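You operate a simulated robot arm through the tools that you are given. There is no shell and no other tool. Be economical: measure what you need, move in short steps, check, and stop when the job is done.

You run a simulated robot arm. Do the job below in one go: nothing can be reset, and whatever is moved stays where it is left.

## Task
Wire the TAIL and TURN holes of the junction box by the wiring card.
Fine: the black knob stays OFF; leave the fitted wire ends in; shut the lid.

The check looks at the end state, three seconds after you hand in, the way a careful person would. Anything else that was tipped, shoved, dropped, spilled or broken makes it a failure. Lids that push on must go on centred and level and be pressed home; caps that screw on are set level and turned clockwise until they are tight.

## Robot
A 7-joint arm with a two-finger parallel gripper, fixed in place. Base frame: the origin is at the foot of the arm, x ahead of it, y to its left, z up. Lengths are in mm, angles in degrees, forces in N, time in s.
With the tool pointing down near the work surface it reaches from about 100 to 880 mm from the base axis. Its first joint turns from -115.0 to 115.0 degrees. Payload 3.91 kg.
Tool frame: the origin (TCP) lies between the finger pads and is the grasp point; the fingertips stand 30 mm ahead of it; z points along the fingers, y is the line along which they close. Largest opening 110 mm; finger width 20, thickness 10; the body of the gripper, 48 by 112 mm, starts 55 mm behind the TCP.
Orientation is that of the tool frame in the base frame, as [roll, pitch, yaw] about the fixed x, y, z axes, in that order (R = Rz(yaw) Ry(pitch) Rx(roll)). With the fingers straight down and closing along the base's y, the tool's x points along the base's -x, its y along +y and its z along -z.

## Interface
- The arm moves only by the tool apply_moves. Its argument "targets" is a list of rows, each an object of numbers (a shift or turn left out is 0, a gripper value left out holds the last): "wx", "wy", "wz": the turn, a rotation vector about the tool's x, y, z in degrees; "dx", "dy", "dz": the shift along the tool's x, y, z in mm; "jaw": the gripper command, from -1 (shut) to 1 (fully open), values between in proportion. In form: [{"wx": .., "wy": .., "wz": .., "dx": .., "dy": .., "dz": .., "jaw": ..}, ...]. A call has 1 to 12 rows; each row is the pose to reach, as a shift and turn from the pose commanded when the call began, along the tool's axes at that moment. A row lasts 0.2 s, in which the tool goes at most 50 mm and 8.6 degrees; a call with a longer step from one row to the next is refused whole, and so is a gripper value outside its range. A pose out of reach is approached as far as the arm can. The call stops where the force on the tool passes 40 N (or 10 N more than at its start, if that is more) or the arm is blocked; 0.2 s more then pass. The fingers move at their own pace (about 153 mm/s each) and stop on an object; they squeeze with about 45 N. The grip force told is the motor's: it shows also when the fingers shut on nothing. Time passes only in rows, and 0.2 s behind the last, so rows that repeat a pose let the fingers close. The reply holds the time, the measured pose of the TCP, the force on the tool along the base axes, the opening and the grip force, in the units named above and with some noise.
- Cameras (640 x 400 px; columns grow to the right, rows downward): "scene" is fixed at [50.3, 651.9, 1322.9]; the picture's right is [-0.63, -0.78, 0.00], its down [-0.40, 0.32, -0.86] and it looks along [0.67, -0.54, -0.52] (base axes); focal length 334 px, centre (320, 200). "wrist" rides on the gripper at [-36, 0, -57] in the tool frame; the picture's right is [0.00, -1.00, 0.00], its down [0.97, 0.00, -0.24] and it looks along [0.24, 0.00, 0.97] (tool axes); focal length 218 px, centre (320, 200). There is no depth. A picture from a camera that has moved, and an enlarged one, comes with that camera's place and axes in the base frame and with its lens.
- grab_frame(camera): a new picture of that camera. The clock stands still meanwhile.
- move_column(by): slides the trunk up (or, below 0, down) by that many mm; the arm rides with it, the base frame stays. It gives what a move gives, with no picture.
- close_up(camera, box): a new picture of the part [left, top, right, bottom] of that camera's present view, enlarged. The clock stands still meanwhile.
- close_job(): hands the job in; it is judged then, once.

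Work in short steps. Places have to be worked out from the pictures, the camera data and where the tool is seen: move nearer, look again, correct. Check each grasp and each placing, and mend what went wrong. You have 120 turns and 64 pictures in all, those below and enlarged ones among them. Open the gripper and draw the arm clear of the work before you hand the job in, unless the task says otherwise; then end with one line.

The tools are called by a JSON object that holds its "op" and its "data". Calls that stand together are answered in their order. apply_moves: Moves the arm, as the interface text tells. Its arguments: {"type":"object","properties":{"targets":{"type":"array","items":{"type":"object","properties":{"wx":{"type":"number"},"wy":{"type":"number"},"wz":{"type":"number"},"dx":{"type":"number"},"dy":{"type":"number"},"dz":{"type":"number"},"jaw":{"type":"number"}}}}},"required":["targets"]} The other tools are called the same way: move_column (by) slides the trunk up or down; grab_frame (camera) takes a picture; close_up (camera, box) takes an enlarged picture of a part of a camera's view; close_job () hands the job in.

At the start:

```text
clock: 0.0
eef_pos: [659.4, 89.9, 1119.7]
tool_rot: [179.8, 0.0, 180.0]
contact_force: [-0.2, 0.1, -0.1]
width: 110.1
grip_force: 0.1
trunk travel left (down, up): [-775.0, 215.0]
```

scene: 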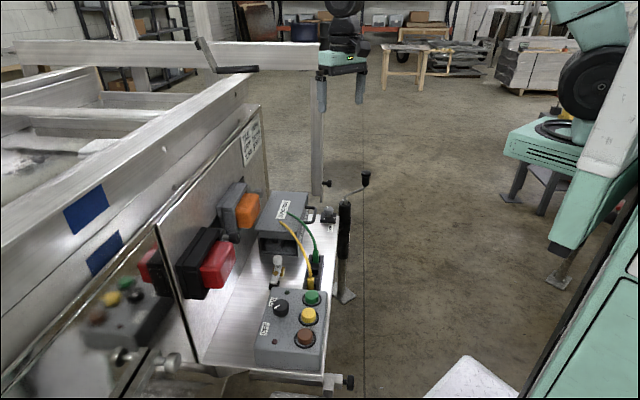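
wrist: 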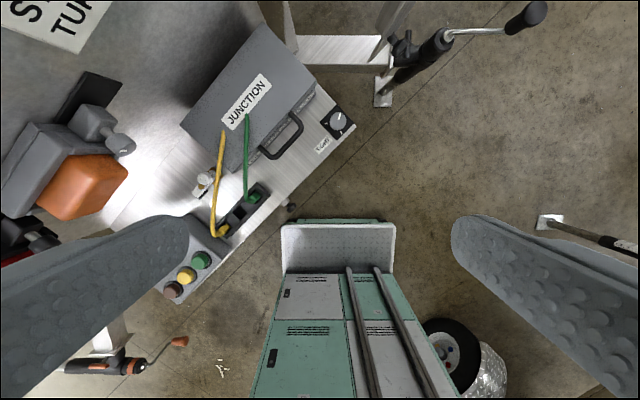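

I'll start by enlarging the views to read the card and understand the box.

{"op": "close_up", "data": {"camera": "scene", "box": [220, 100, 380, 200]}}

{"op": "close_up", "data": {"camera": "scene", "box": [230, 180, 390, 280]}}

{"op": "close_up", "data": {"camera": "scene", "box": [230, 270, 390, 370]}}

{"op": "close_up", "data": {"camera": "wrist", "box": [150, 20, 390, 170]}}

{"op": "close_up", "data": {"camera": "wrist", "box": [140, 150, 300, 250]}}

```text
4.00 times, centred on (300, 150) of scene
camera zoom: at [50.3, 651.9, 1322.9], right [-0.63, -0.78, 0.0], down [-0.4, 0.32, -0.86], along [0.67, -0.54, -0.52], focal length 1338 px, centre (400, 400)
```

zoom: 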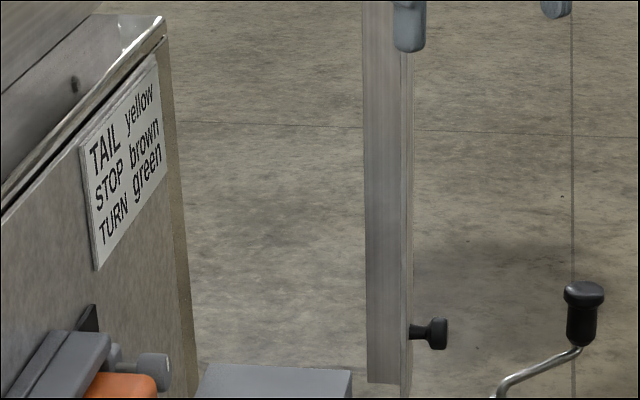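

```text
4.00 times, centred on (310, 230) of scene
camera zoom: at [50.3, 651.9, 1322.9], right [-0.63, -0.78, 0.0], down [-0.4, 0.32, -0.86], along [0.67, -0.54, -0.52], focal length 1338 px, centre (360, 80)
```

zoom: 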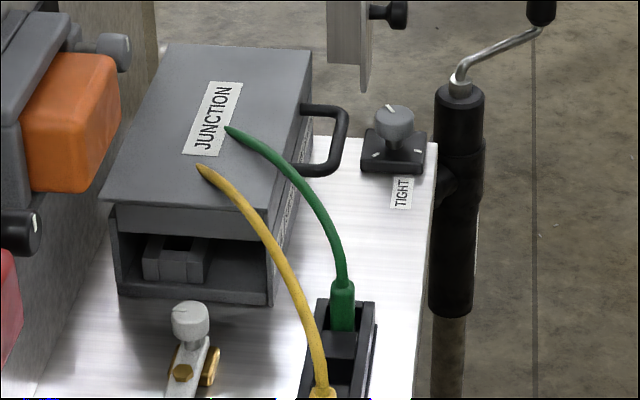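

```text
4.00 times, centred on (310, 320) of scene
camera zoom: at [50.3, 651.9, 1322.9], right [-0.63, -0.78, 0.0], down [-0.4, 0.32, -0.86], along [0.67, -0.54, -0.52], focal length 1338 px, centre (360, -280)
```

zoom: 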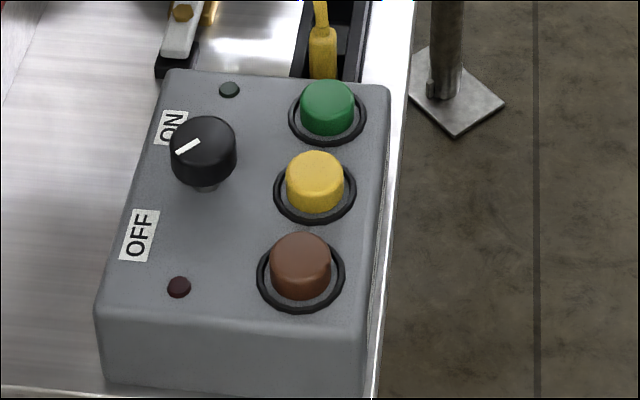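

```text
2.67 times, centred on (270, 95) of wrist
camera zoom: at [696.4, 91.2, 1176.3], right [0.0, -1.0, 0.0], down [-0.97, 0.0, 0.24], along [-0.24, 0.0, -0.97], focal length 582 px, centre (453, 480)
```

zoom: 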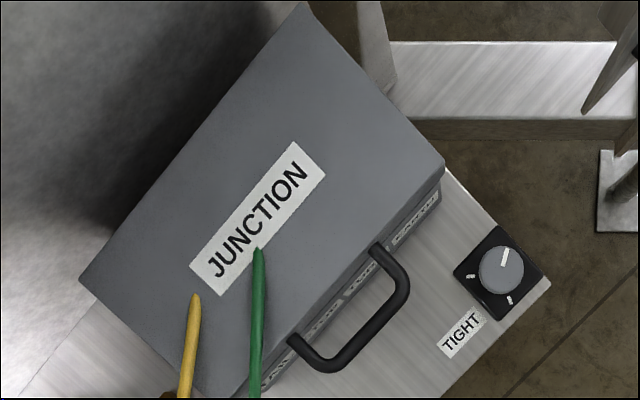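

```text
4.00 times, centred on (220, 200) of wrist
camera zoom: at [696.4, 91.2, 1176.3], right [0.0, -1.0, 0.0], down [-0.97, 0.0, 0.24], along [-0.24, 0.0, -0.97], focal length 873 px, centre (720, 200)
```

zoom: 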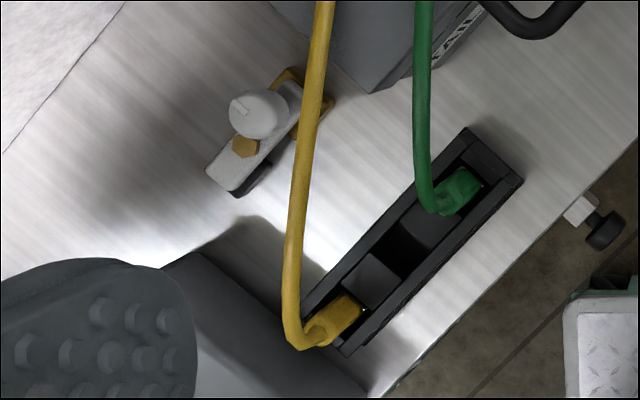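

The card says TAIL yellow, STOP brown, TURN green. The bench runs at about -51°, so I'll yaw the tool to match it, then tilt to look at the box's handle side.

{"op": "apply_moves", "data": {"targets": [{"wz": -8.5}, {"wz": -17}, {"wz": -25.5}, {"wz": -34}, {"wz": -42.5}, {"wz": -51}]}}

{"op": "apply_moves", "data": {"targets": [{"wy": -8.5, "dz": 30}, {"wy": -17, "dz": 60}, {"wy": -25.5, "dz": 90}, {"wy": -34, "dz": 120}, {"wy": -42.5, "dz": 150}, {"wy": -51, "dz": 180}, {"wy": -59, "dz": 200}, {"wy": -59, "dz": 200}]}}

{"op": "grab_frame", "data": {"camera": "wrist"}}

```text
clock: 1.4
eef_pos: [661.0, 92.1, 1119.6]
tool_rot: [179.9, 0.0, -128.9]
contact_force: [-0.7, -0.1, 0.1]
width: 110.0
grip_force: 0.0
trunk travel left (down, up): [-775.0, 215.0]
```

```text
clock: 3.2
eef_pos: [659.3, 92.2, 921.6]
tool_rot: [179.9, 59.0, -129.1]
contact_force: [-0.9, 0.3, 0.3]
width: 109.5
grip_force: 0.1
trunk travel left (down, up): [-775.0, 215.0]
```

```text
56 pictures are left
camera wrist: at [640.8, 68.7, 979.7], right [0.78, -0.63, 0.0], down [-0.44, -0.55, -0.71], along [0.45, 0.55, -0.7], focal length 218 px, centre (320, 200)
```

wrist: 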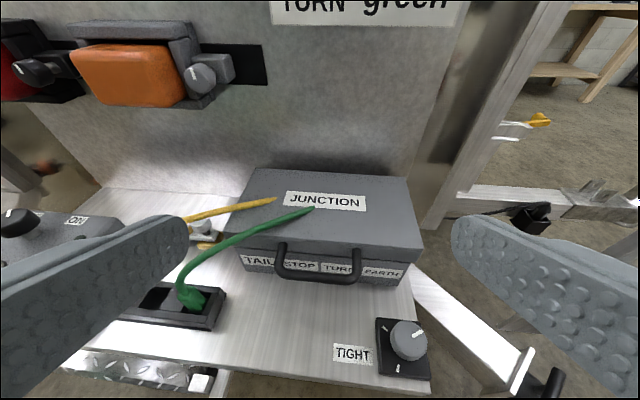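

{"op": "close_up", "data": {"camera": "wrist", "box": [220, 160, 440, 300]}}

{"op": "close_up", "data": {"camera": "scene", "box": [250, 215, 330, 265]}}

```text
2.86 times, centred on (330, 230) of wrist
camera zoom: at [640.8, 68.7, 979.7], right [0.78, -0.63, 0.0], down [-0.44, -0.55, -0.71], along [0.45, 0.55, -0.7], focal length 624 px, centre (291, 114)
```

zoom: 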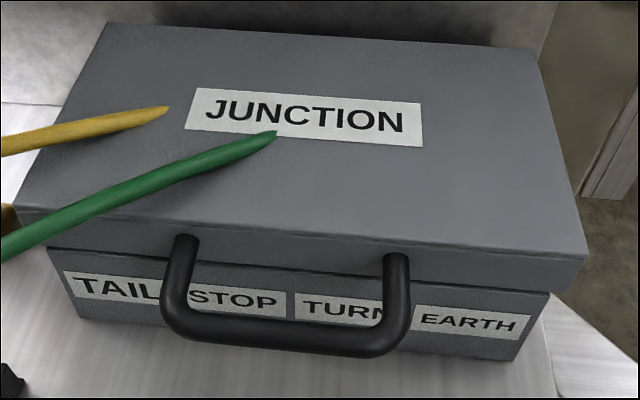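

```text
8.00 times, centred on (290, 240) of scene
camera zoom: at [50.3, 651.9, 1322.9], right [-0.63, -0.78, 0.0], down [-0.4, 0.32, -0.86], along [0.67, -0.54, -0.52], focal length 2676 px, centre (560, -120)
```

zoom: 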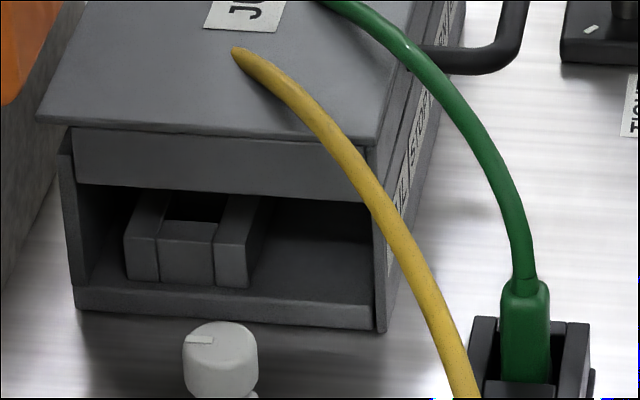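

The lid carries the handle, and the holes TAIL/STOP/TURN/EARTH lie under it. Both wires rise from the black rack, and their pointed free ends hang over the lid. I'll shift along the bench to inspect the rack and the knob.

{"op": "apply_moves", "data": {"targets": [{"dy": 40}, {"dy": 80}, {"dy": 120}, {"dy": 150}, {"dy": 150}]}}

{"op": "grab_frame", "data": {"camera": "wrist"}}

```text
clock: 4.4
eef_pos: [543.4, 185.0, 918.9]
tool_rot: [179.9, 59.0, -129.2]
contact_force: [0.0, 0.5, 0.5]
width: 110.2
grip_force: 0.1
trunk travel left (down, up): [-775.0, 215.0]
```

```text
53 pictures are left
camera wrist: at [524.4, 162.0, 978.8], right [0.78, -0.63, 0.0], down [-0.44, -0.55, -0.71], along [0.45, 0.55, -0.71], focal length 218 px, centre (320, 200)
```

wrist: 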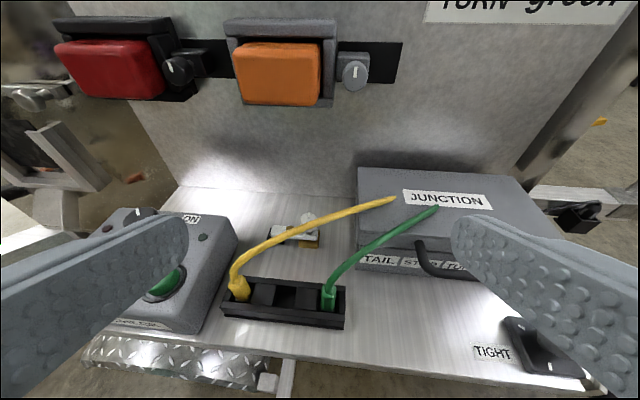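

{"op": "close_up", "data": {"camera": "wrist", "box": [200, 170, 480, 345]}}

```text
2.29 times, centred on (340, 258) of wrist
camera zoom: at [524.4, 162.0, 978.8], right [0.78, -0.63, 0.0], down [-0.44, -0.55, -0.71], along [0.45, 0.55, -0.71], focal length 499 px, centre (274, 69)
```

zoom: 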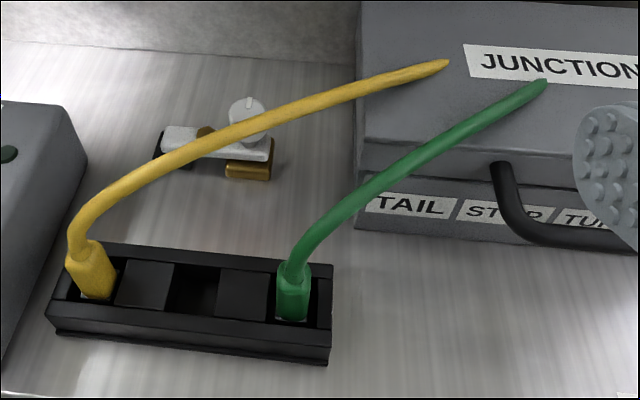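

The rack holds the wires' collar ends, and the free tips point over the lid. Next I'll roll the tool 90° and line it up with the lid handle to open the lid.

{"op": "apply_moves", "data": {"targets": [{"wz": 8.2}, {"wz": 16.4}, {"wz": 24.6}, {"wz": 32.8}, {"wz": 41}, {"wz": 49.2}, {"wz": 57.4}, {"wz": 65.6}, {"wz": 73.8}, {"wz": 82}, {"wz": 90}, {"wz": 90}]}}

{"op": "apply_moves", "data": {"targets": [{"dx": -40}, {"dx": -80, "dy": -10}, {"dx": -120, "dy": -30}, {"dx": -149, "dy": -56, "dz": 10}, {"dx": -149, "dy": -83, "dz": 21}, {"dx": -149, "dy": -83, "dz": 21}]}}

{"op": "grab_frame", "data": {"camera": "wrist"}}

{"op": "grab_frame", "data": {"camera": "scene"}}

```text
clock: 7.0
eef_pos: [544.1, 185.5, 920.6]
tool_rot: [120.8, -0.1, 141.0]
contact_force: [0.3, 0.1, 0.4]
width: 110.1
grip_force: 0.0
trunk travel left (down, up): [-775.0, 215.0]
```

```text
clock: 8.4
eef_pos: [642.9, 72.3, 837.8]
tool_rot: [121.1, -0.1, 141.1]
contact_force: [0.0, -0.2, 0.0]
width: 109.9
grip_force: 0.1
trunk travel left (down, up): [-775.0, 215.0]
```

```text
51 pictures are left
camera wrist: at [641.1, 11.7, 866.8], right [-0.32, -0.4, -0.86], down [-0.88, 0.45, 0.12], along [0.34, 0.8, -0.5], focal length 218 px, centre (320, 200)
```

wrist: 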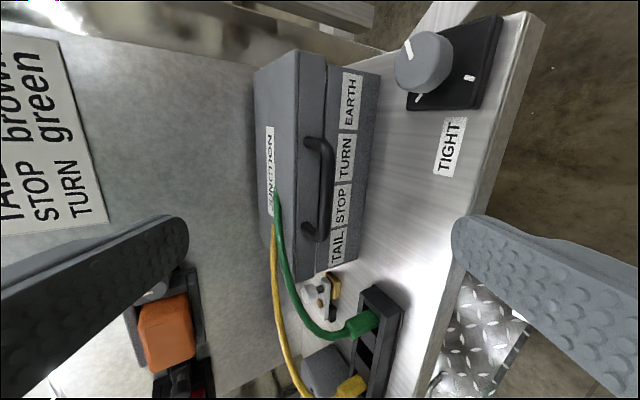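

```text
50 pictures are left
```

scene: 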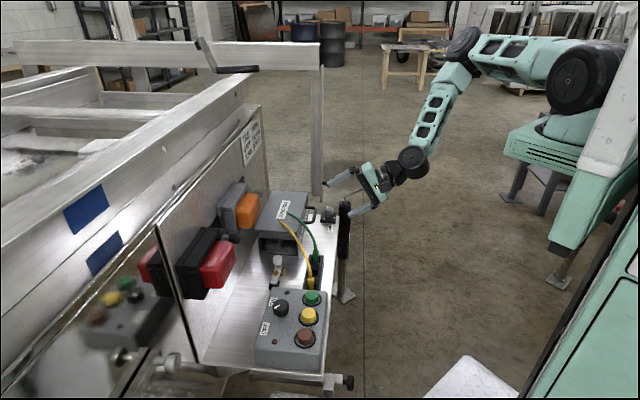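

From three views the handle bar centre comes out near (701, 143, 777). I'll narrow the jaws and advance partway, then check the alignment.

{"op": "apply_moves", "data": {"targets": [{"dy": -5, "dz": 20, "jaw": -0.4}, {"dy": -5, "dz": 40}, {"dy": -5, "dz": 55}, {"dy": -5, "dz": 55}]}}

{"op": "grab_frame", "data": {"camera": "wrist"}}

```text
clock: 9.4
eef_pos: [671.3, 107.5, 805.6]
tool_rot: [120.9, -0.1, 141.0]
contact_force: [1.0, 0.7, -0.9]
width: 33.1
grip_force: 0.0
trunk travel left (down, up): [-775.0, 215.0]
```

```text
49 pictures are left
camera wrist: at [668.9, 47.1, 834.1], right [-0.32, -0.4, -0.86], down [-0.88, 0.45, 0.12], along [0.34, 0.8, -0.5], focal length 218 px, centre (320, 200)
```

wrist: 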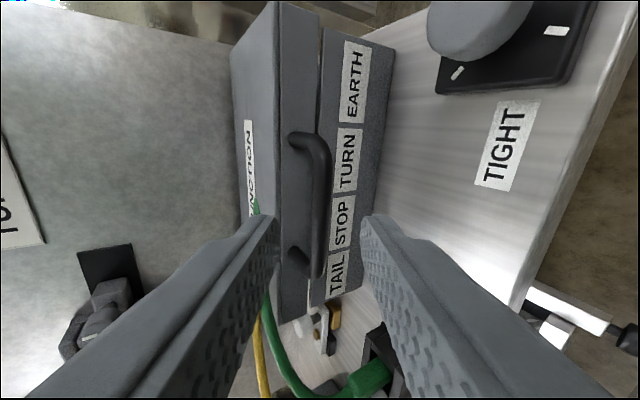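

The bar is centred between the fingertips, about 55 mm ahead of the TCP. I'll advance 36 and close.

{"op": "apply_moves", "data": {"targets": [{"dz": 15}, {"dz": 28}, {"dz": 36}, {"dz": 36}]}}

{"op": "apply_moves", "data": {"targets": [{"jaw": -1}, {"jaw": -1}, {"jaw": -1}]}}

{"op": "grab_frame", "data": {"camera": "wrist"}}

```text
clock: 10.4
eef_pos: [690.8, 132.5, 787.6]
tool_rot: [121.0, -0.1, 141.0]
contact_force: [0.9, 0.4, -0.8]
width: 32.8
grip_force: 0.0
trunk travel left (down, up): [-775.0, 215.0]
```

```text
clock: 11.2
eef_pos: [690.7, 130.6, 787.8]
tool_rot: [120.9, -0.2, 141.0]
contact_force: [1.2, 2.8, 1.0]
width: 9.8
grip_force: 44.7
trunk travel left (down, up): [-775.0, 215.0]
```

```text
48 pictures are left
camera wrist: at [688.6, 70.7, 815.5], right [-0.32, -0.4, -0.86], down [-0.88, 0.45, 0.12], along [0.34, 0.8, -0.5], focal length 218 px, centre (320, 200)
```

wrist: 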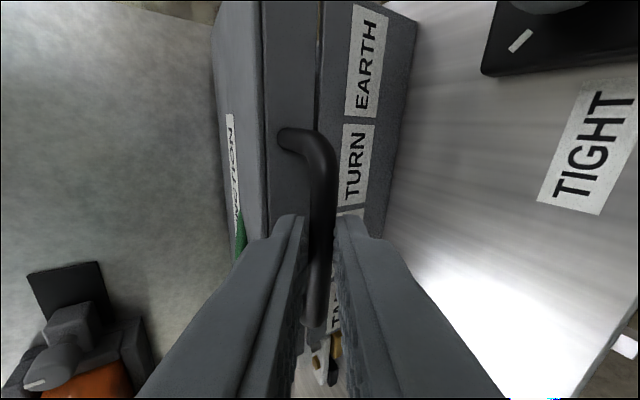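

The bar is gripped (9.8 mm). Now I'll swing the lid up gently about its back edge, 24° to start, watching the force and the wires.

{"op": "apply_moves", "data": {"targets": [{"wx": 4, "dy": 9.3, "dz": -4.9}, {"wx": 8, "dy": 18.9, "dz": -9.1}, {"wx": 12, "dy": 28.8, "dz": -12.6}, {"wx": 16, "dy": 38.9, "dz": -15.5}, {"wx": 20, "dy": 49.1, "dz": -17.6}, {"wx": 24, "dy": 59.6, "dz": -19.1}, {"wx": 24, "dy": 59.6, "dz": -19.1}]}}

{"op": "grab_frame", "data": {"camera": "scene"}}

```text
clock: 12.8
eef_pos: [699.3, 141.0, 848.1]
tool_rot: [145.2, -0.1, 140.9]
contact_force: [-18.6, -25.1, 8.9]
width: 10.4
grip_force: 45.1
trunk travel left (down, up): [-775.0, 215.0]
```

```text
47 pictures are left
```

scene: 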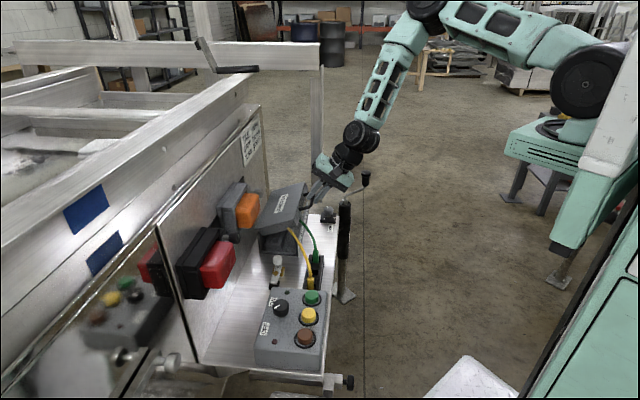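

The lid is rising. The sideways force says my arc is too tight, so I'll ease outward a few mm and read the force.

{"op": "apply_moves", "data": {"targets": [{"dy": -2, "dz": -1.4}, {"dy": -4.1, "dz": -2.9}, {"dy": -4.1, "dz": -2.9}]}}

{"op": "close_up", "data": {"camera": "scene", "box": [230, 170, 390, 270]}}

```text
clock: 13.6
eef_pos: [699.0, 141.4, 849.0]
tool_rot: [144.7, 0.1, 141.0]
contact_force: [7.9, 3.9, -2.4]
width: 10.5
grip_force: 45.4
trunk travel left (down, up): [-775.0, 215.0]
```

```text
4.00 times, centred on (310, 220) of scene
camera zoom: at [50.3, 651.9, 1322.9], right [-0.63, -0.78, 0.0], down [-0.4, 0.32, -0.86], along [0.67, -0.54, -0.52], focal length 1338 px, centre (360, 120)
```

zoom: 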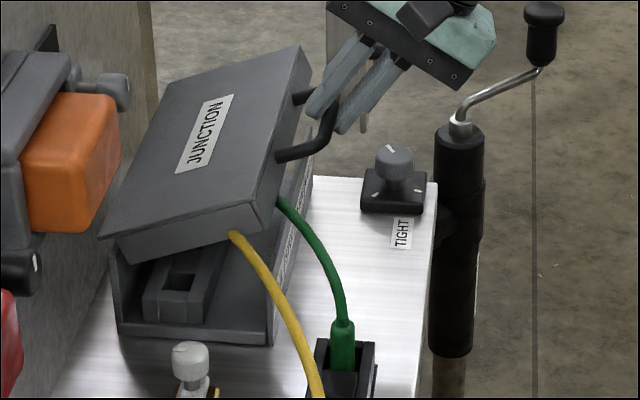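

The forces are balanced, so I'll continue along the arc to about 56°.

{"op": "apply_moves", "data": {"targets": [{"wx": 4, "dy": 9.4, "dz": -4.9}, {"wx": 8, "dy": 19, "dz": -9.3}, {"wx": 12, "dy": 28.7, "dz": -13}, {"wx": 16, "dy": 38.6, "dz": -16.3}, {"wx": 20, "dy": 48.9, "dz": -18.6}, {"wx": 24, "dy": 59.2, "dz": -20.2}, {"wx": 28, "dy": 69.7, "dz": -21}, {"wx": 32, "dy": 80.2, "dz": -21.2}, {"wx": 32, "dy": 80.2, "dz": -21.2}]}}

{"op": "close_up", "data": {"camera": "scene", "box": [230, 160, 390, 260]}}

```text
clock: 15.3
eef_pos: [725.2, 168.8, 907.7]
tool_rot: [173.5, -0.1, 140.7]
contact_force: [-10.7, -11.1, 13.2]
width: 10.6
grip_force: 45.2
trunk travel left (down, up): [-775.0, 215.0]
stopped in row 8: the force on the tool passed its limit (the readings are from after the stop); the commanded pose is now the measured one
```

```text
4.00 times, centred on (310, 210) of scene
camera zoom: at [50.3, 651.9, 1322.9], right [-0.63, -0.78, 0.0], down [-0.4, 0.32, -0.86], along [0.67, -0.54, -0.52], focal length 1338 px, centre (360, 160)
```

zoom: 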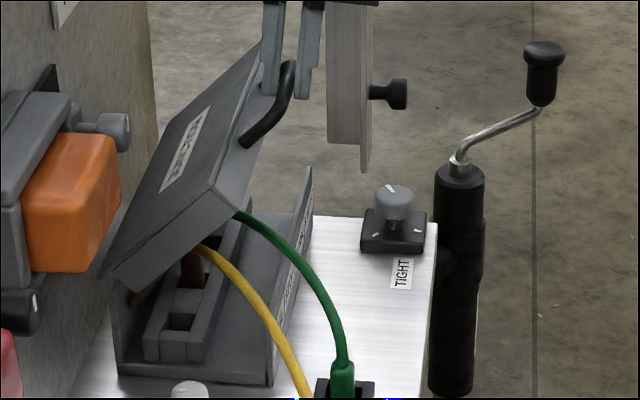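

The lid is at about 40°; a refit puts the hinge about 171 mm behind the bar. A brown end is already fitted inside the block. I'll keep swinging on the corrected arc and lean the tool back to stay clear of the wall.

{"op": "apply_moves", "data": {"targets": [{"wx": -2.7, "dy": 11, "dz": -9.3}, {"wx": -5.5, "dy": 22.8, "dz": -17.7}, {"wx": -8.5, "dy": 34.7, "dz": -25.2}, {"wx": -11.5, "dy": 47, "dz": -31.5}, {"wx": -15, "dy": 60, "dz": -36.6}, {"wx": -18.5, "dy": 73.3, "dz": -40.5}, {"wx": -18.5, "dy": 73.3, "dz": -40.5}]}}

{"op": "close_up", "data": {"camera": "scene", "box": [230, 160, 390, 260]}}

```text
clock: 16.9
eef_pos: [775.0, 218.1, 952.3]
tool_rot: [155.0, 0.0, 140.6]
contact_force: [23.4, -18.0, -19.0]
width: 10.8
grip_force: 45.3
trunk travel left (down, up): [-775.0, 215.0]
```

```text
4.00 times, centred on (310, 210) of scene
camera zoom: at [50.3, 651.9, 1322.9], right [-0.63, -0.78, 0.0], down [-0.4, 0.32, -0.86], along [0.67, -0.54, -0.52], focal length 1338 px, centre (360, 160)
```

zoom: 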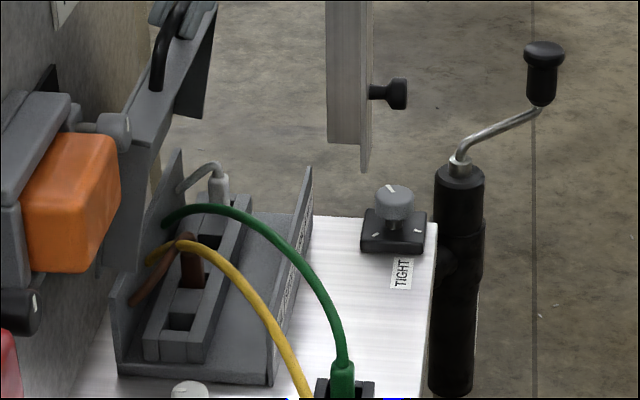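

With the lid up I can see how it works: each wire starts at the box's back wall and ends in a plug. Brown is in STOP and grey in EARTH, while the yellow and green plugs are parked in the rack. I'll open the lid a little past vertical along the corrected heading.

{"op": "apply_moves", "data": {"targets": [{"dx": -3}, {"wx": -3.7, "dx": -4, "dy": 12, "dz": 3.7}, {"wx": -7.5, "dx": -4.9, "dy": 24.3, "dz": 7.8}, {"wx": -11, "dx": -5.7, "dy": 35, "dz": 13.5}, {"wx": -15, "dx": -6.6, "dy": 45.7, "dz": 19.7}, {"wx": -15, "dx": -6.6, "dy": 45.7, "dz": 19.7}]}}

{"op": "close_up", "data": {"camera": "scene", "box": [230, 160, 390, 260]}}

```text
clock: 17.8
eef_pos: [790.7, 238.8, 955.1]
tool_rot: [145.9, -0.3, 140.8]
contact_force: [-22.4, -22.5, 17.2]
width: 10.7
grip_force: 45.6
trunk travel left (down, up): [-775.0, 215.0]
stopped in row 4: the force on the tool passed its limit (the readings are from after the stop); the commanded pose is now the measured one
```

```text
4.00 times, centred on (310, 210) of scene
camera zoom: at [50.3, 651.9, 1322.9], right [-0.63, -0.78, 0.0], down [-0.4, 0.32, -0.86], along [0.67, -0.54, -0.52], focal length 1338 px, centre (360, 160)
```

zoom: 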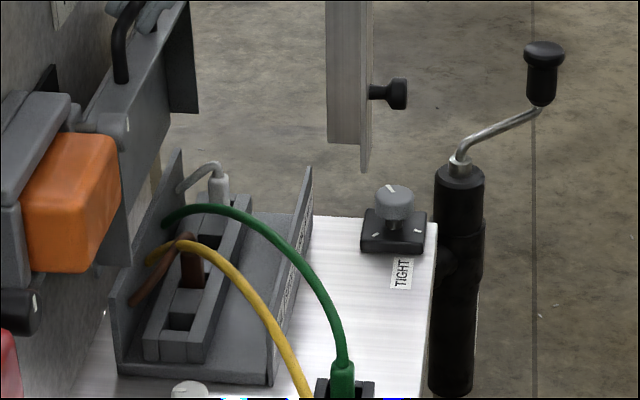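

The lid is at about vertical, and the resistance suggests its stop. I'll open the jaws only slightly to test whether it stays up by itself.

{"op": "apply_moves", "data": {"targets": [{"jaw": -0.85}, {"jaw": -0.7}, {"jaw": -0.55}, {"jaw": -0.55}, {"jaw": -0.55}]}}

{"op": "grab_frame", "data": {"camera": "wrist"}}

```text
clock: 19.0
eef_pos: [792.8, 239.0, 954.1]
tool_rot: [145.9, -0.2, 141.0]
contact_force: [-0.5, 1.1, 0.2]
width: 25.0
grip_force: 0.2
trunk travel left (down, up): [-775.0, 215.0]
```

```text
42 pictures are left
camera wrist: at [801.4, 193.9, 1000.0], right [-0.52, -0.64, -0.56], down [-0.84, 0.51, 0.2], along [0.15, 0.58, -0.8], focal length 218 px, centre (320, 200)
```

wrist: 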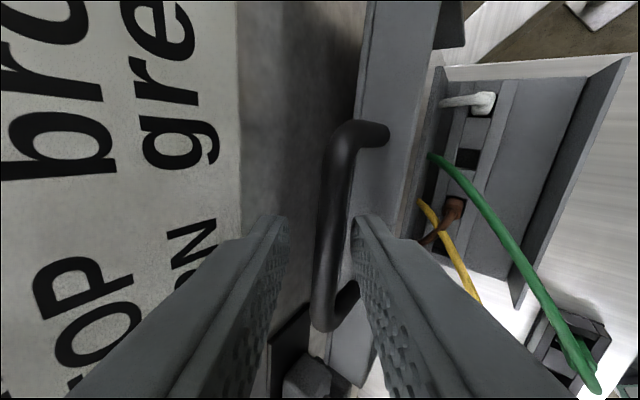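

The lid stands by itself. I'll withdraw straight back along the tool axis.

{"op": "apply_moves", "data": {"targets": [{"dz": -15}, {"dz": -35}, {"dz": -60}, {"dz": -90}, {"dz": -120}, {"dz": -120}]}}

{"op": "close_up", "data": {"camera": "scene", "box": [230, 160, 390, 260]}}

{"op": "grab_frame", "data": {"camera": "wrist"}}

```text
clock: 20.4
eef_pos: [751.7, 188.1, 1054.0]
tool_rot: [145.8, -0.3, 140.9]
contact_force: [-0.2, 0.5, -0.4]
width: 25.0
grip_force: 0.0
trunk travel left (down, up): [-775.0, 215.0]
```

```text
4.00 times, centred on (310, 210) of scene
camera zoom: at [50.3, 651.9, 1322.9], right [-0.63, -0.78, 0.0], down [-0.4, 0.32, -0.86], along [0.67, -0.54, -0.52], focal length 1338 px, centre (360, 160)
```

zoom: 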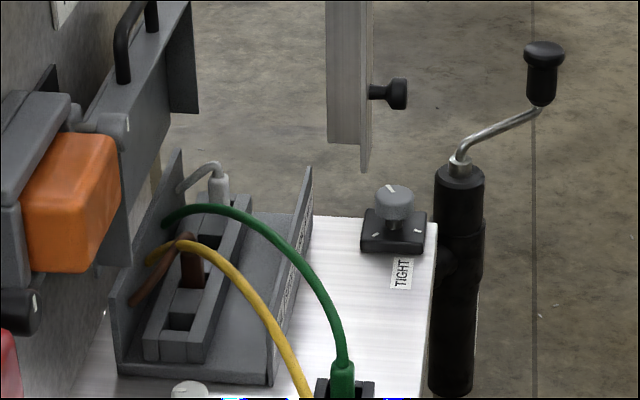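

```text
40 pictures are left
camera wrist: at [759.1, 140.6, 1099.3], right [-0.52, -0.64, -0.56], down [-0.84, 0.51, 0.2], along [0.15, 0.58, -0.8], focal length 218 px, centre (320, 200)
```

wrist: 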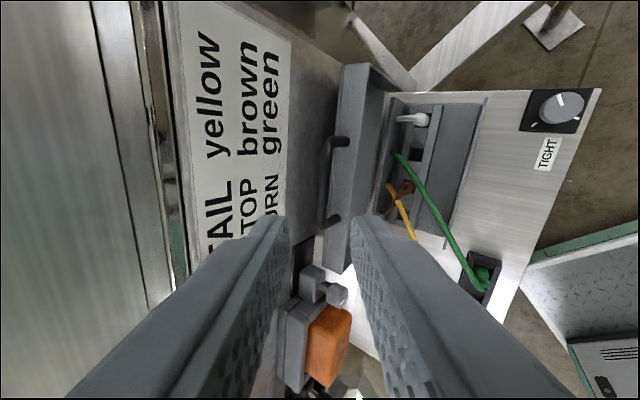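

The lid holds. Now I'll set the tool vertical, closing across the rack, and hover above the yellow plug.

{"op": "apply_moves", "data": {"targets": [{"wx": 8.5}, {"wx": 17}, {"wx": 25.5}, {"wx": 34.2}, {"wx": 34.2}]}}

{"op": "apply_moves", "data": {"targets": [{"wz": 4, "dx": 45, "dy": -15}, {"wz": 4, "dx": 90, "dy": -30}, {"wz": 4, "dx": 135, "dy": -45}, {"wz": 4, "dx": 180, "dy": -60}, {"wz": 4, "dx": 215, "dy": -70, "dz": 20}, {"wz": 4, "dx": 235, "dy": -78, "dz": 60}, {"wz": 4, "dx": 240, "dy": -79, "dz": 100}, {"wz": 4, "dx": 240, "dy": -79, "dz": 140}, {"wz": 4, "dx": 240, "dy": -79, "dz": 174}, {"wz": 4, "dx": 240, "dy": -79, "dz": 174}]}}

{"op": "grab_frame", "data": {"camera": "wrist"}}

```text
refused: row 4 steps farther than a row can; nothing moved
```

```text
clock: 22.6
eef_pos: [584.5, 366.2, 864.7]
tool_rot: [145.9, -2.5, 137.5]
contact_force: [-0.4, -0.8, 0.1]
width: 24.7
grip_force: 0.1
trunk travel left (down, up): [-775.0, 215.0]
```

```text
39 pictures are left
camera wrist: at [591.5, 317.2, 909.4], right [-0.58, -0.6, -0.56], down [-0.8, 0.55, 0.24], along [0.16, 0.59, -0.79], focal length 218 px, centre (320, 200)
```

wrist: 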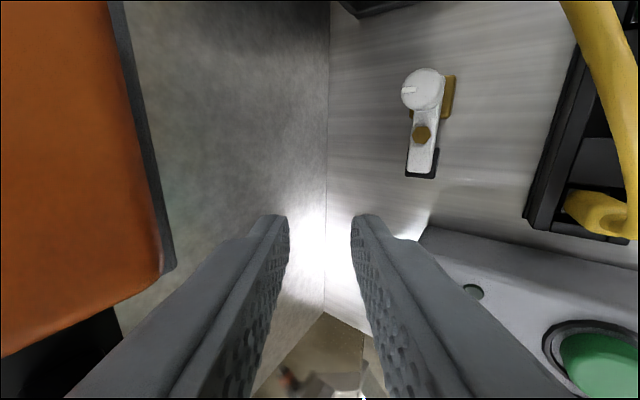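

The rotation was refused (one step too large), so the shift ran in the tilted frame; nothing was touched. I'll back off along the tool axis, then rotate to vertical.

{"op": "apply_moves", "data": {"targets": [{"dz": -30}, {"dz": -70}, {"dz": -100}, {"wx": 8, "dz": -100}, {"wx": 16, "dz": -100}, {"wx": 24, "dz": -100}, {"wx": 30, "dz": -100}, {"wx": 34.1, "dz": -100}, {"wx": 34.1, "dz": -100}]}}

```text
clock: 24.6
eef_pos: [549.1, 321.6, 948.9]
tool_rot: [-180.0, -2.5, 137.6]
contact_force: [-0.3, 0.5, 0.3]
width: 24.9
grip_force: 0.0
trunk travel left (down, up): [-775.0, 215.0]
```

{"op": "apply_moves", "data": {"targets": [{"wy": -2.5, "dy": -38, "jaw": 0}, {"wy": -2.5, "dy": -38, "dz": 45}, {"wy": -2.5, "dy": -38, "dz": 80}, {"wy": -2.5, "dy": -38, "dz": 80}]}}

{"op": "grab_frame", "data": {"camera": "wrist"}}

```text
clock: 25.6
eef_pos: [520.0, 296.0, 868.3]
tool_rot: [-179.9, -0.1, 137.6]
contact_force: [-0.1, 0.3, -0.2]
width: 54.8
grip_force: 0.0
trunk travel left (down, up): [-775.0, 215.0]
```

```text
38 pictures are left
camera wrist: at [546.7, 272.2, 924.3], right [-0.67, -0.74, 0.0], down [-0.72, 0.65, 0.24], along [-0.18, 0.16, -0.97], focal length 218 px, centre (320, 200)
```

wrist: 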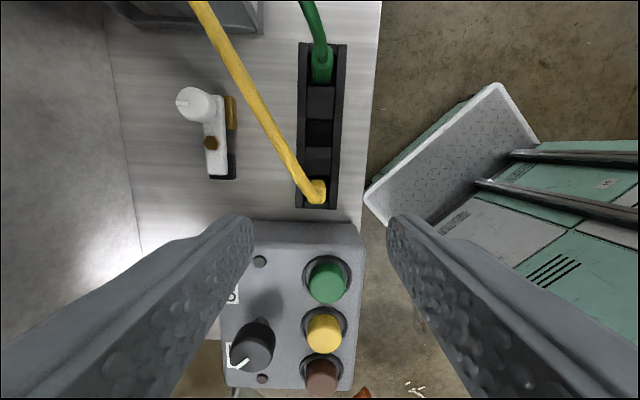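

The tool is almost directly above the yellow plug and the rack lines up with it. I'll enlarge to judge the plug.

{"op": "close_up", "data": {"camera": "wrist", "box": [240, 130, 400, 230]}}

{"op": "close_up", "data": {"camera": "scene", "box": [270, 230, 350, 300]}}

```text
4.00 times, centred on (320, 180) of wrist
camera zoom: at [546.7, 272.2, 924.3], right [-0.67, -0.74, 0.0], down [-0.72, 0.65, 0.24], along [-0.18, 0.16, -0.97], focal length 873 px, centre (320, 280)
```

zoom: 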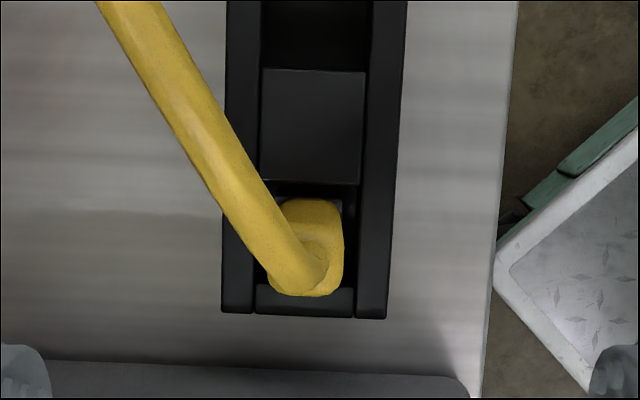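

```text
5.71 times, centred on (310, 265) of scene
camera zoom: at [50.3, 651.9, 1322.9], right [-0.63, -0.78, 0.0], down [-0.4, 0.32, -0.86], along [0.67, -0.54, -0.52], focal length 1911 px, centre (377, -171)
```

zoom: 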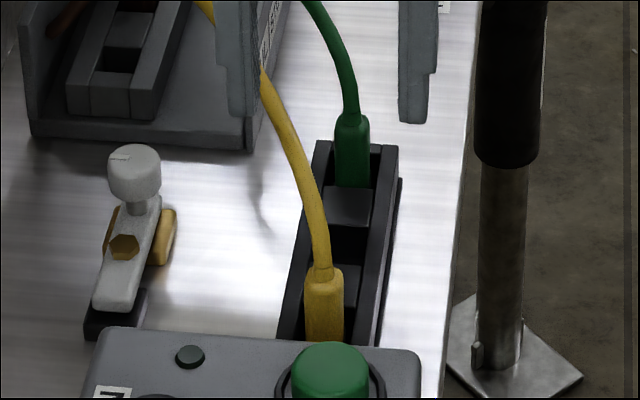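

The plug's top is at z≈755, and it stands about 20 mm proud of the rack. I'll descend around it and stop with the fingertips just above the rack rim.

{"op": "apply_moves", "data": {"targets": [{"dx": 2, "dy": 3, "dz": 40}, {"dx": 2, "dy": 3, "dz": 75, "jaw": -0.2}, {"dx": 2, "dy": 3, "dz": 88}, {"dx": 2, "dy": 3, "dz": 97}, {"dx": 2, "dy": 3, "dz": 97}]}}

{"op": "grab_frame", "data": {"camera": "wrist"}}

{"op": "close_up", "data": {"camera": "scene", "box": [270, 220, 370, 300]}}

```text
clock: 26.8
eef_pos: [521.8, 300.8, 772.1]
tool_rot: [-180.0, 0.0, 137.6]
contact_force: [0.4, 0.1, 0.1]
width: 44.1
grip_force: 0.0
trunk travel left (down, up): [-775.0, 215.0]
```

```text
35 pictures are left
camera wrist: at [548.6, 275.8, 827.9], right [-0.67, -0.74, 0.0], down [-0.72, 0.65, 0.24], along [-0.18, 0.16, -0.97], focal length 218 px, centre (320, 200)
```

wrist: 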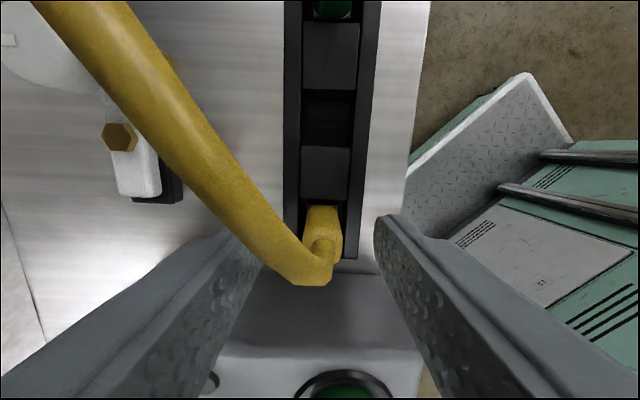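

```text
5.00 times, centred on (320, 260) of scene
camera zoom: at [50.3, 651.9, 1322.9], right [-0.63, -0.78, 0.0], down [-0.4, 0.32, -0.86], along [0.67, -0.54, -0.52], focal length 1672 px, centre (320, -100)
```

zoom: 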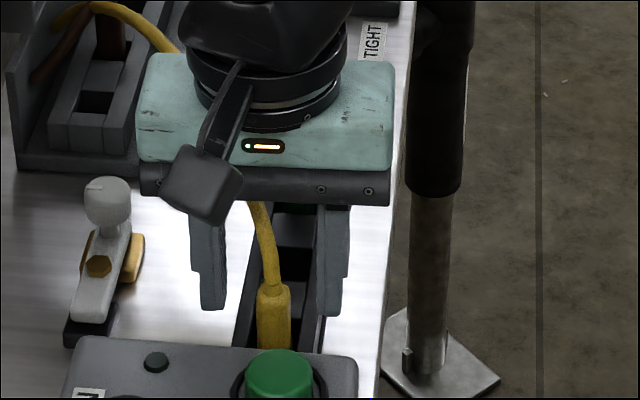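

The plug is centred between the fingers, tips at z≈742 with the rim near 731. I'll go 7 mm lower and close.

{"op": "apply_moves", "data": {"targets": [{"dz": 4}, {"dz": 7}, {"dz": 7, "jaw": -1}, {"dz": 7, "jaw": -1}, {"dz": 7, "jaw": -1}]}}

{"op": "close_up", "data": {"camera": "scene", "box": [270, 220, 370, 300]}}

```text
clock: 28.0
eef_pos: [522.5, 299.8, 764.8]
tool_rot: [180.0, 0.0, 137.6]
contact_force: [-0.3, -0.3, -0.1]
width: 14.5
grip_force: 45.0
trunk travel left (down, up): [-775.0, 215.0]
```

```text
5.00 times, centred on (320, 260) of scene
camera zoom: at [50.3, 651.9, 1322.9], right [-0.63, -0.78, 0.0], down [-0.4, 0.32, -0.86], along [0.67, -0.54, -0.52], focal length 1672 px, centre (320, -100)
```

zoom: 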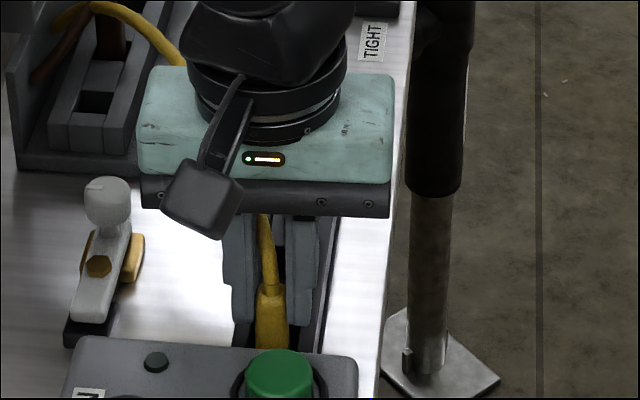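

The yellow plug is gripped (14.5 mm). The open lid leaves no room for the gripper body while closing across the rack, so I'll need a grip along the row instead. First I'll lift the plug and look at the free middle slot, where I can re-grip away from the control box.

{"op": "apply_moves", "data": {"targets": [{"dz": -8}, {"dz": -16}, {"dz": -26}, {"dz": -40}, {"dz": -55}, {"dz": -70}, {"dz": -70}]}}

{"op": "grab_frame", "data": {"camera": "wrist"}}

{"op": "close_up", "data": {"camera": "scene", "box": [250, 180, 370, 280]}}

```text
clock: 29.6
eef_pos: [522.7, 300.6, 833.9]
tool_rot: [-179.9, 0.0, 137.7]
contact_force: [0.2, 0.2, 0.0]
width: 14.4
grip_force: 45.4
trunk travel left (down, up): [-775.0, 215.0]
```

```text
32 pictures are left
camera wrist: at [548.7, 275.7, 890.8], right [-0.67, -0.74, 0.0], down [-0.72, 0.65, 0.24], along [-0.18, 0.16, -0.97], focal length 218 px, centre (320, 200)
```

wrist: 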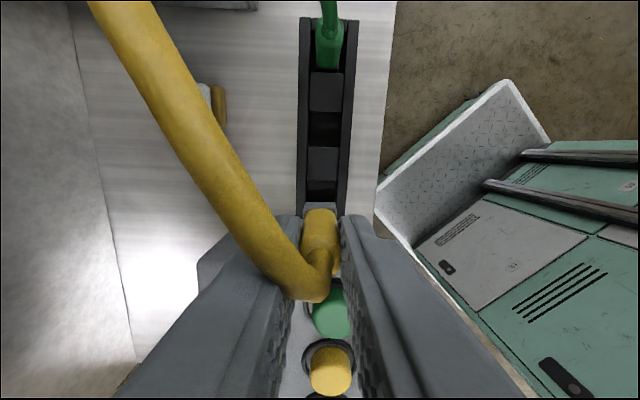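

```text
4.00 times, centred on (310, 230) of scene
camera zoom: at [50.3, 651.9, 1322.9], right [-0.63, -0.78, 0.0], down [-0.4, 0.32, -0.86], along [0.67, -0.54, -0.52], focal length 1338 px, centre (360, 80)
```

zoom: 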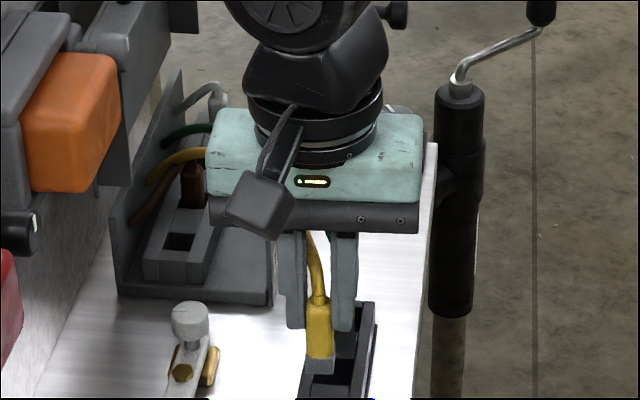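

The plug is out (it has a metal foot reaching about 60 mm below the TCP). The pictures show the rack heading is -45°, so I'll correct the yaw 2.6°, shift one pitch (48 mm) to the middle slot and lower.

{"op": "apply_moves", "data": {"targets": [{"wz": 2.6, "dx": -20, "dy": -0.9}, {"wz": 2.6, "dx": -40, "dy": -1.8}, {"wz": 2.6, "dx": -48, "dy": -2.2}, {"wz": 2.6, "dx": -48, "dy": -2.2}]}}

{"op": "grab_frame", "data": {"camera": "wrist"}}

{"op": "close_up", "data": {"camera": "scene", "box": [270, 220, 370, 300]}}

```text
clock: 30.6
eef_pos: [555.0, 265.6, 835.0]
tool_rot: [-179.9, 0.0, 135.1]
contact_force: [0.3, 0.3, 0.7]
width: 14.3
grip_force: 44.8
trunk travel left (down, up): [-775.0, 215.0]
```

```text
30 pictures are left
camera wrist: at [581.6, 240.0, 890.1], right [-0.71, -0.71, 0.0], down [-0.69, 0.69, 0.24], along [-0.17, 0.17, -0.97], focal length 218 px, centre (320, 200)
```

wrist: 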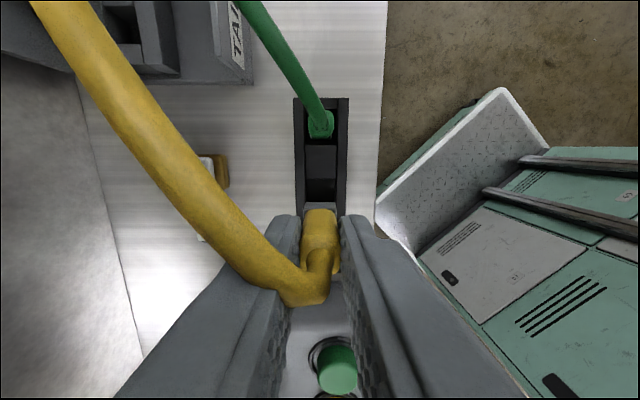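

```text
5.00 times, centred on (320, 260) of scene
camera zoom: at [50.3, 651.9, 1322.9], right [-0.63, -0.78, 0.0], down [-0.4, 0.32, -0.86], along [0.67, -0.54, -0.52], focal length 1672 px, centre (320, -100)
```

zoom: 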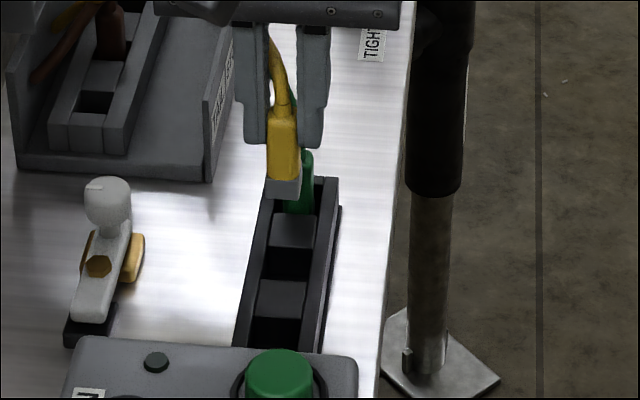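

The rack is now square in view and the plug is over the middle slot. Lowering.

{"op": "apply_moves", "data": {"targets": [{"dz": 15}, {"dz": 28}, {"dz": 38}, {"dz": 46}, {"dz": 52}, {"dz": 58}, {"dz": 63}, {"dz": 67}, {"dz": 69}, {"dz": 69}]}}

{"op": "close_up", "data": {"camera": "scene", "box": [270, 220, 370, 300]}}

```text
clock: 32.8
eef_pos: [556.2, 264.0, 764.4]
tool_rot: [180.0, 0.0, 134.9]
contact_force: [-0.6, 0.0, 0.2]
width: 14.1
grip_force: 44.6
trunk travel left (down, up): [-775.0, 215.0]
```

```text
5.00 times, centred on (320, 260) of scene
camera zoom: at [50.3, 651.9, 1322.9], right [-0.63, -0.78, 0.0], down [-0.4, 0.32, -0.86], along [0.67, -0.54, -0.52], focal length 1672 px, centre (320, -100)
```

zoom: 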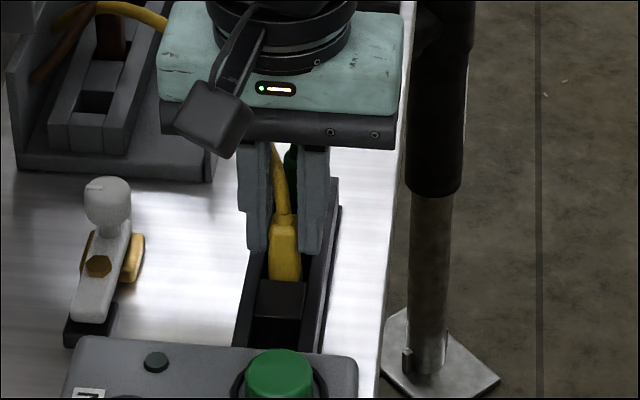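

It's seated in the middle slot. I'll release, rise, and turn the gripper 90° for a grip along the row.

{"op": "apply_moves", "data": {"targets": [{"jaw": -0.3}, {"jaw": -0.3}, {"dz": -20}, {"dz": -45}, {"dz": -75}, {"dz": -95}, {"dz": -95}]}}

{"op": "apply_moves", "data": {"targets": [{"wz": -8.2}, {"wz": -16.4}, {"wz": -24.6}, {"wz": -32.8}, {"wz": -41}, {"wz": -49.2}, {"wz": -57.4}, {"wz": -65.6}, {"wz": -73.8}, {"wz": -82}, {"wz": -90}, {"wz": -90}]}}

{"op": "apply_moves", "data": {"targets": [{"wy": -8}, {"wy": -16}, {"wy": -20}, {"wy": -20}]}}

{"op": "grab_frame", "data": {"camera": "wrist"}}

```text
clock: 34.4
eef_pos: [555.8, 265.7, 860.6]
tool_rot: [180.0, 0.0, 135.0]
contact_force: [-0.6, 0.1, 0.5]
width: 38.6
grip_force: 0.0
trunk travel left (down, up): [-775.0, 215.0]
```

```text
clock: 37.0
eef_pos: [555.9, 263.8, 860.1]
tool_rot: [-179.9, 0.0, -134.9]
contact_force: [-0.6, -0.5, 0.8]
width: 38.4
grip_force: 0.1
trunk travel left (down, up): [-775.0, 215.0]
```

```text
clock: 38.0
eef_pos: [555.9, 265.8, 860.5]
tool_rot: [180.0, 20.1, -134.9]
contact_force: [-0.5, -1.2, 0.4]
width: 38.3
grip_force: 0.1
trunk travel left (down, up): [-775.0, 215.0]
```

```text
27 pictures are left
camera wrist: at [566.0, 276.1, 925.7], right [0.71, -0.71, 0.0], down [-0.7, -0.7, -0.11], along [0.08, 0.08, -0.99], focal length 218 px, centre (320, 200)
```

wrist: 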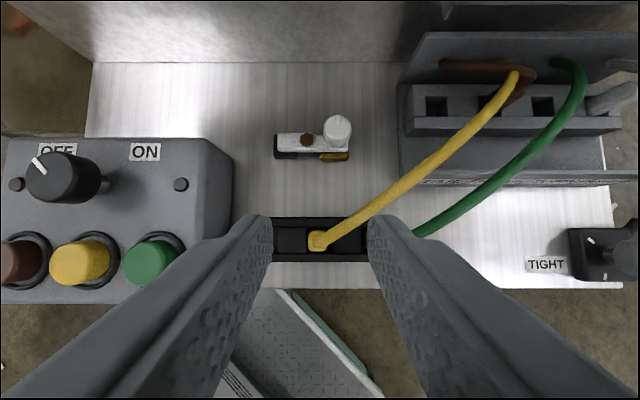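

I have a clear view: the knob is on OFF, TAIL lies at about (716, 278) and TURN at about (784, 210). Descending to re-grip the yellow plug along the row, tool leaned 20°.

{"op": "apply_moves", "data": {"targets": [{"dx": 10, "dy": 1, "dz": 22}, {"dx": 20, "dy": 1, "dz": 44}, {"dx": 28, "dy": 1, "dz": 62}, {"dx": 34, "dy": 1, "dz": 75}, {"dx": 39.6, "dy": 1, "dz": 87}, {"dx": 39.6, "dy": 1, "dz": 87}]}}

{"op": "grab_frame", "data": {"camera": "wrist"}}

{"op": "close_up", "data": {"camera": "scene", "box": [270, 220, 370, 300]}}

```text
clock: 39.4
eef_pos: [551.3, 260.0, 763.9]
tool_rot: [-180.0, 19.9, -135.0]
contact_force: [0.2, -0.2, 1.0]
width: 38.2
grip_force: 0.0
trunk travel left (down, up): [-775.0, 215.0]
```

```text
26 pictures are left
camera wrist: at [560.5, 271.2, 830.4], right [0.71, -0.71, 0.0], down [-0.7, -0.7, -0.11], along [0.08, 0.07, -0.99], focal length 218 px, centre (320, 200)
```

wrist: 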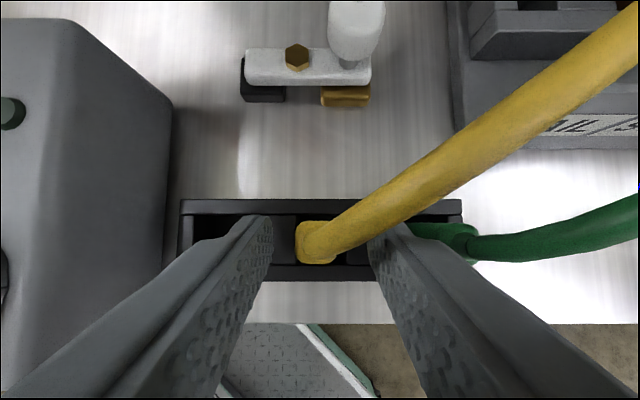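

```text
5.00 times, centred on (320, 260) of scene
camera zoom: at [50.3, 651.9, 1322.9], right [-0.63, -0.78, 0.0], down [-0.4, 0.32, -0.86], along [0.67, -0.54, -0.52], focal length 1672 px, centre (320, -100)
```

zoom: 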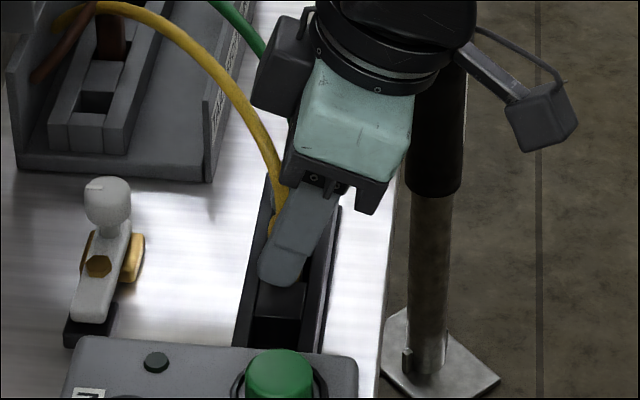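

The plug is between the pads. Closing.

{"op": "apply_moves", "data": {"targets": [{"jaw": -1}, {"jaw": -1}, {"jaw": -1}]}}

{"op": "apply_moves", "data": {"targets": [{"dx": -3.4, "dz": -9.4}, {"dx": -6.8, "dz": -18.8}, {"dx": -12, "dz": -33}, {"dx": -18.8, "dz": -51.7}, {"dx": -25.7, "dz": -70.5}, {"dx": -30.8, "dz": -84.6}, {"dx": -30.8, "dz": -84.6}]}}

{"op": "grab_frame", "data": {"camera": "wrist"}}

{"op": "close_up", "data": {"camera": "scene", "box": [250, 180, 370, 280]}}

```text
clock: 40.2
eef_pos: [551.5, 260.1, 764.3]
tool_rot: [180.0, 20.0, -135.0]
contact_force: [-0.4, 0.0, -0.2]
width: 14.3
grip_force: 45.3
trunk travel left (down, up): [-775.0, 215.0]
```

```text
clock: 41.8
eef_pos: [551.4, 261.0, 855.8]
tool_rot: [180.0, 19.9, -135.0]
contact_force: [0.0, 0.3, -0.1]
width: 14.4
grip_force: 45.1
trunk travel left (down, up): [-775.0, 215.0]
```

```text
24 pictures are left
camera wrist: at [560.6, 271.8, 920.7], right [0.71, -0.71, 0.0], down [-0.7, -0.7, -0.11], along [0.08, 0.07, -0.99], focal length 218 px, centre (320, 200)
```

wrist: 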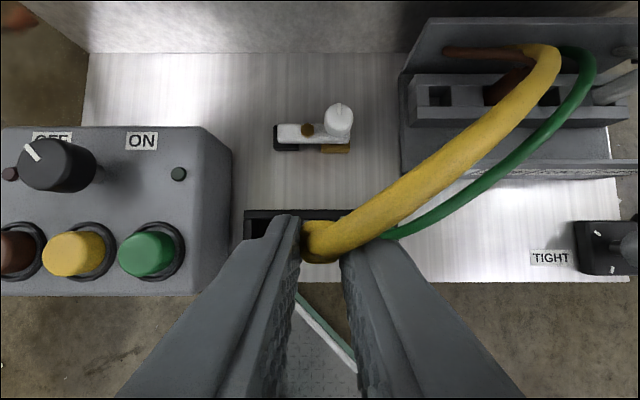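

```text
4.00 times, centred on (310, 230) of scene
camera zoom: at [50.3, 651.9, 1322.9], right [-0.63, -0.78, 0.0], down [-0.4, 0.32, -0.86], along [0.67, -0.54, -0.52], focal length 1338 px, centre (360, 80)
```

zoom: 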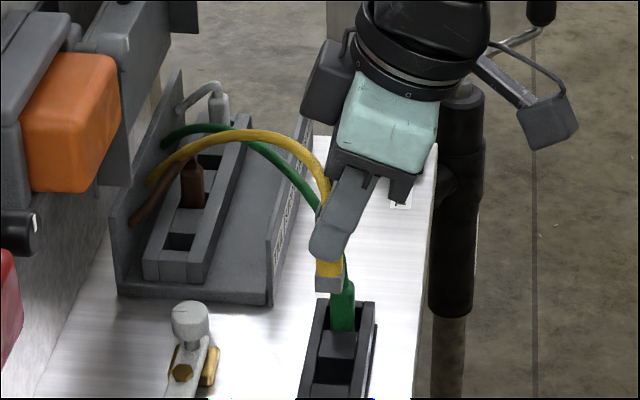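

Yellow is held firmly. I'll enlarge the terminal block to fix the hole centres.

{"op": "close_up", "data": {"camera": "wrist", "box": [400, 50, 560, 150]}}

```text
4.00 times, centred on (480, 100) of wrist
camera zoom: at [560.6, 271.8, 920.7], right [0.71, -0.71, 0.0], down [-0.7, -0.7, -0.11], along [0.08, 0.07, -0.99], focal length 873 px, centre (-320, 600)
```

zoom: 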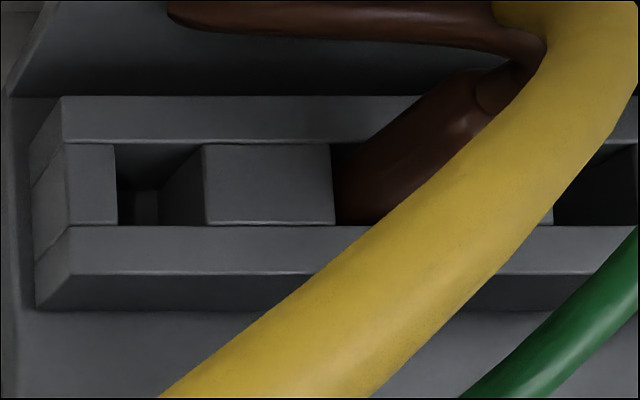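

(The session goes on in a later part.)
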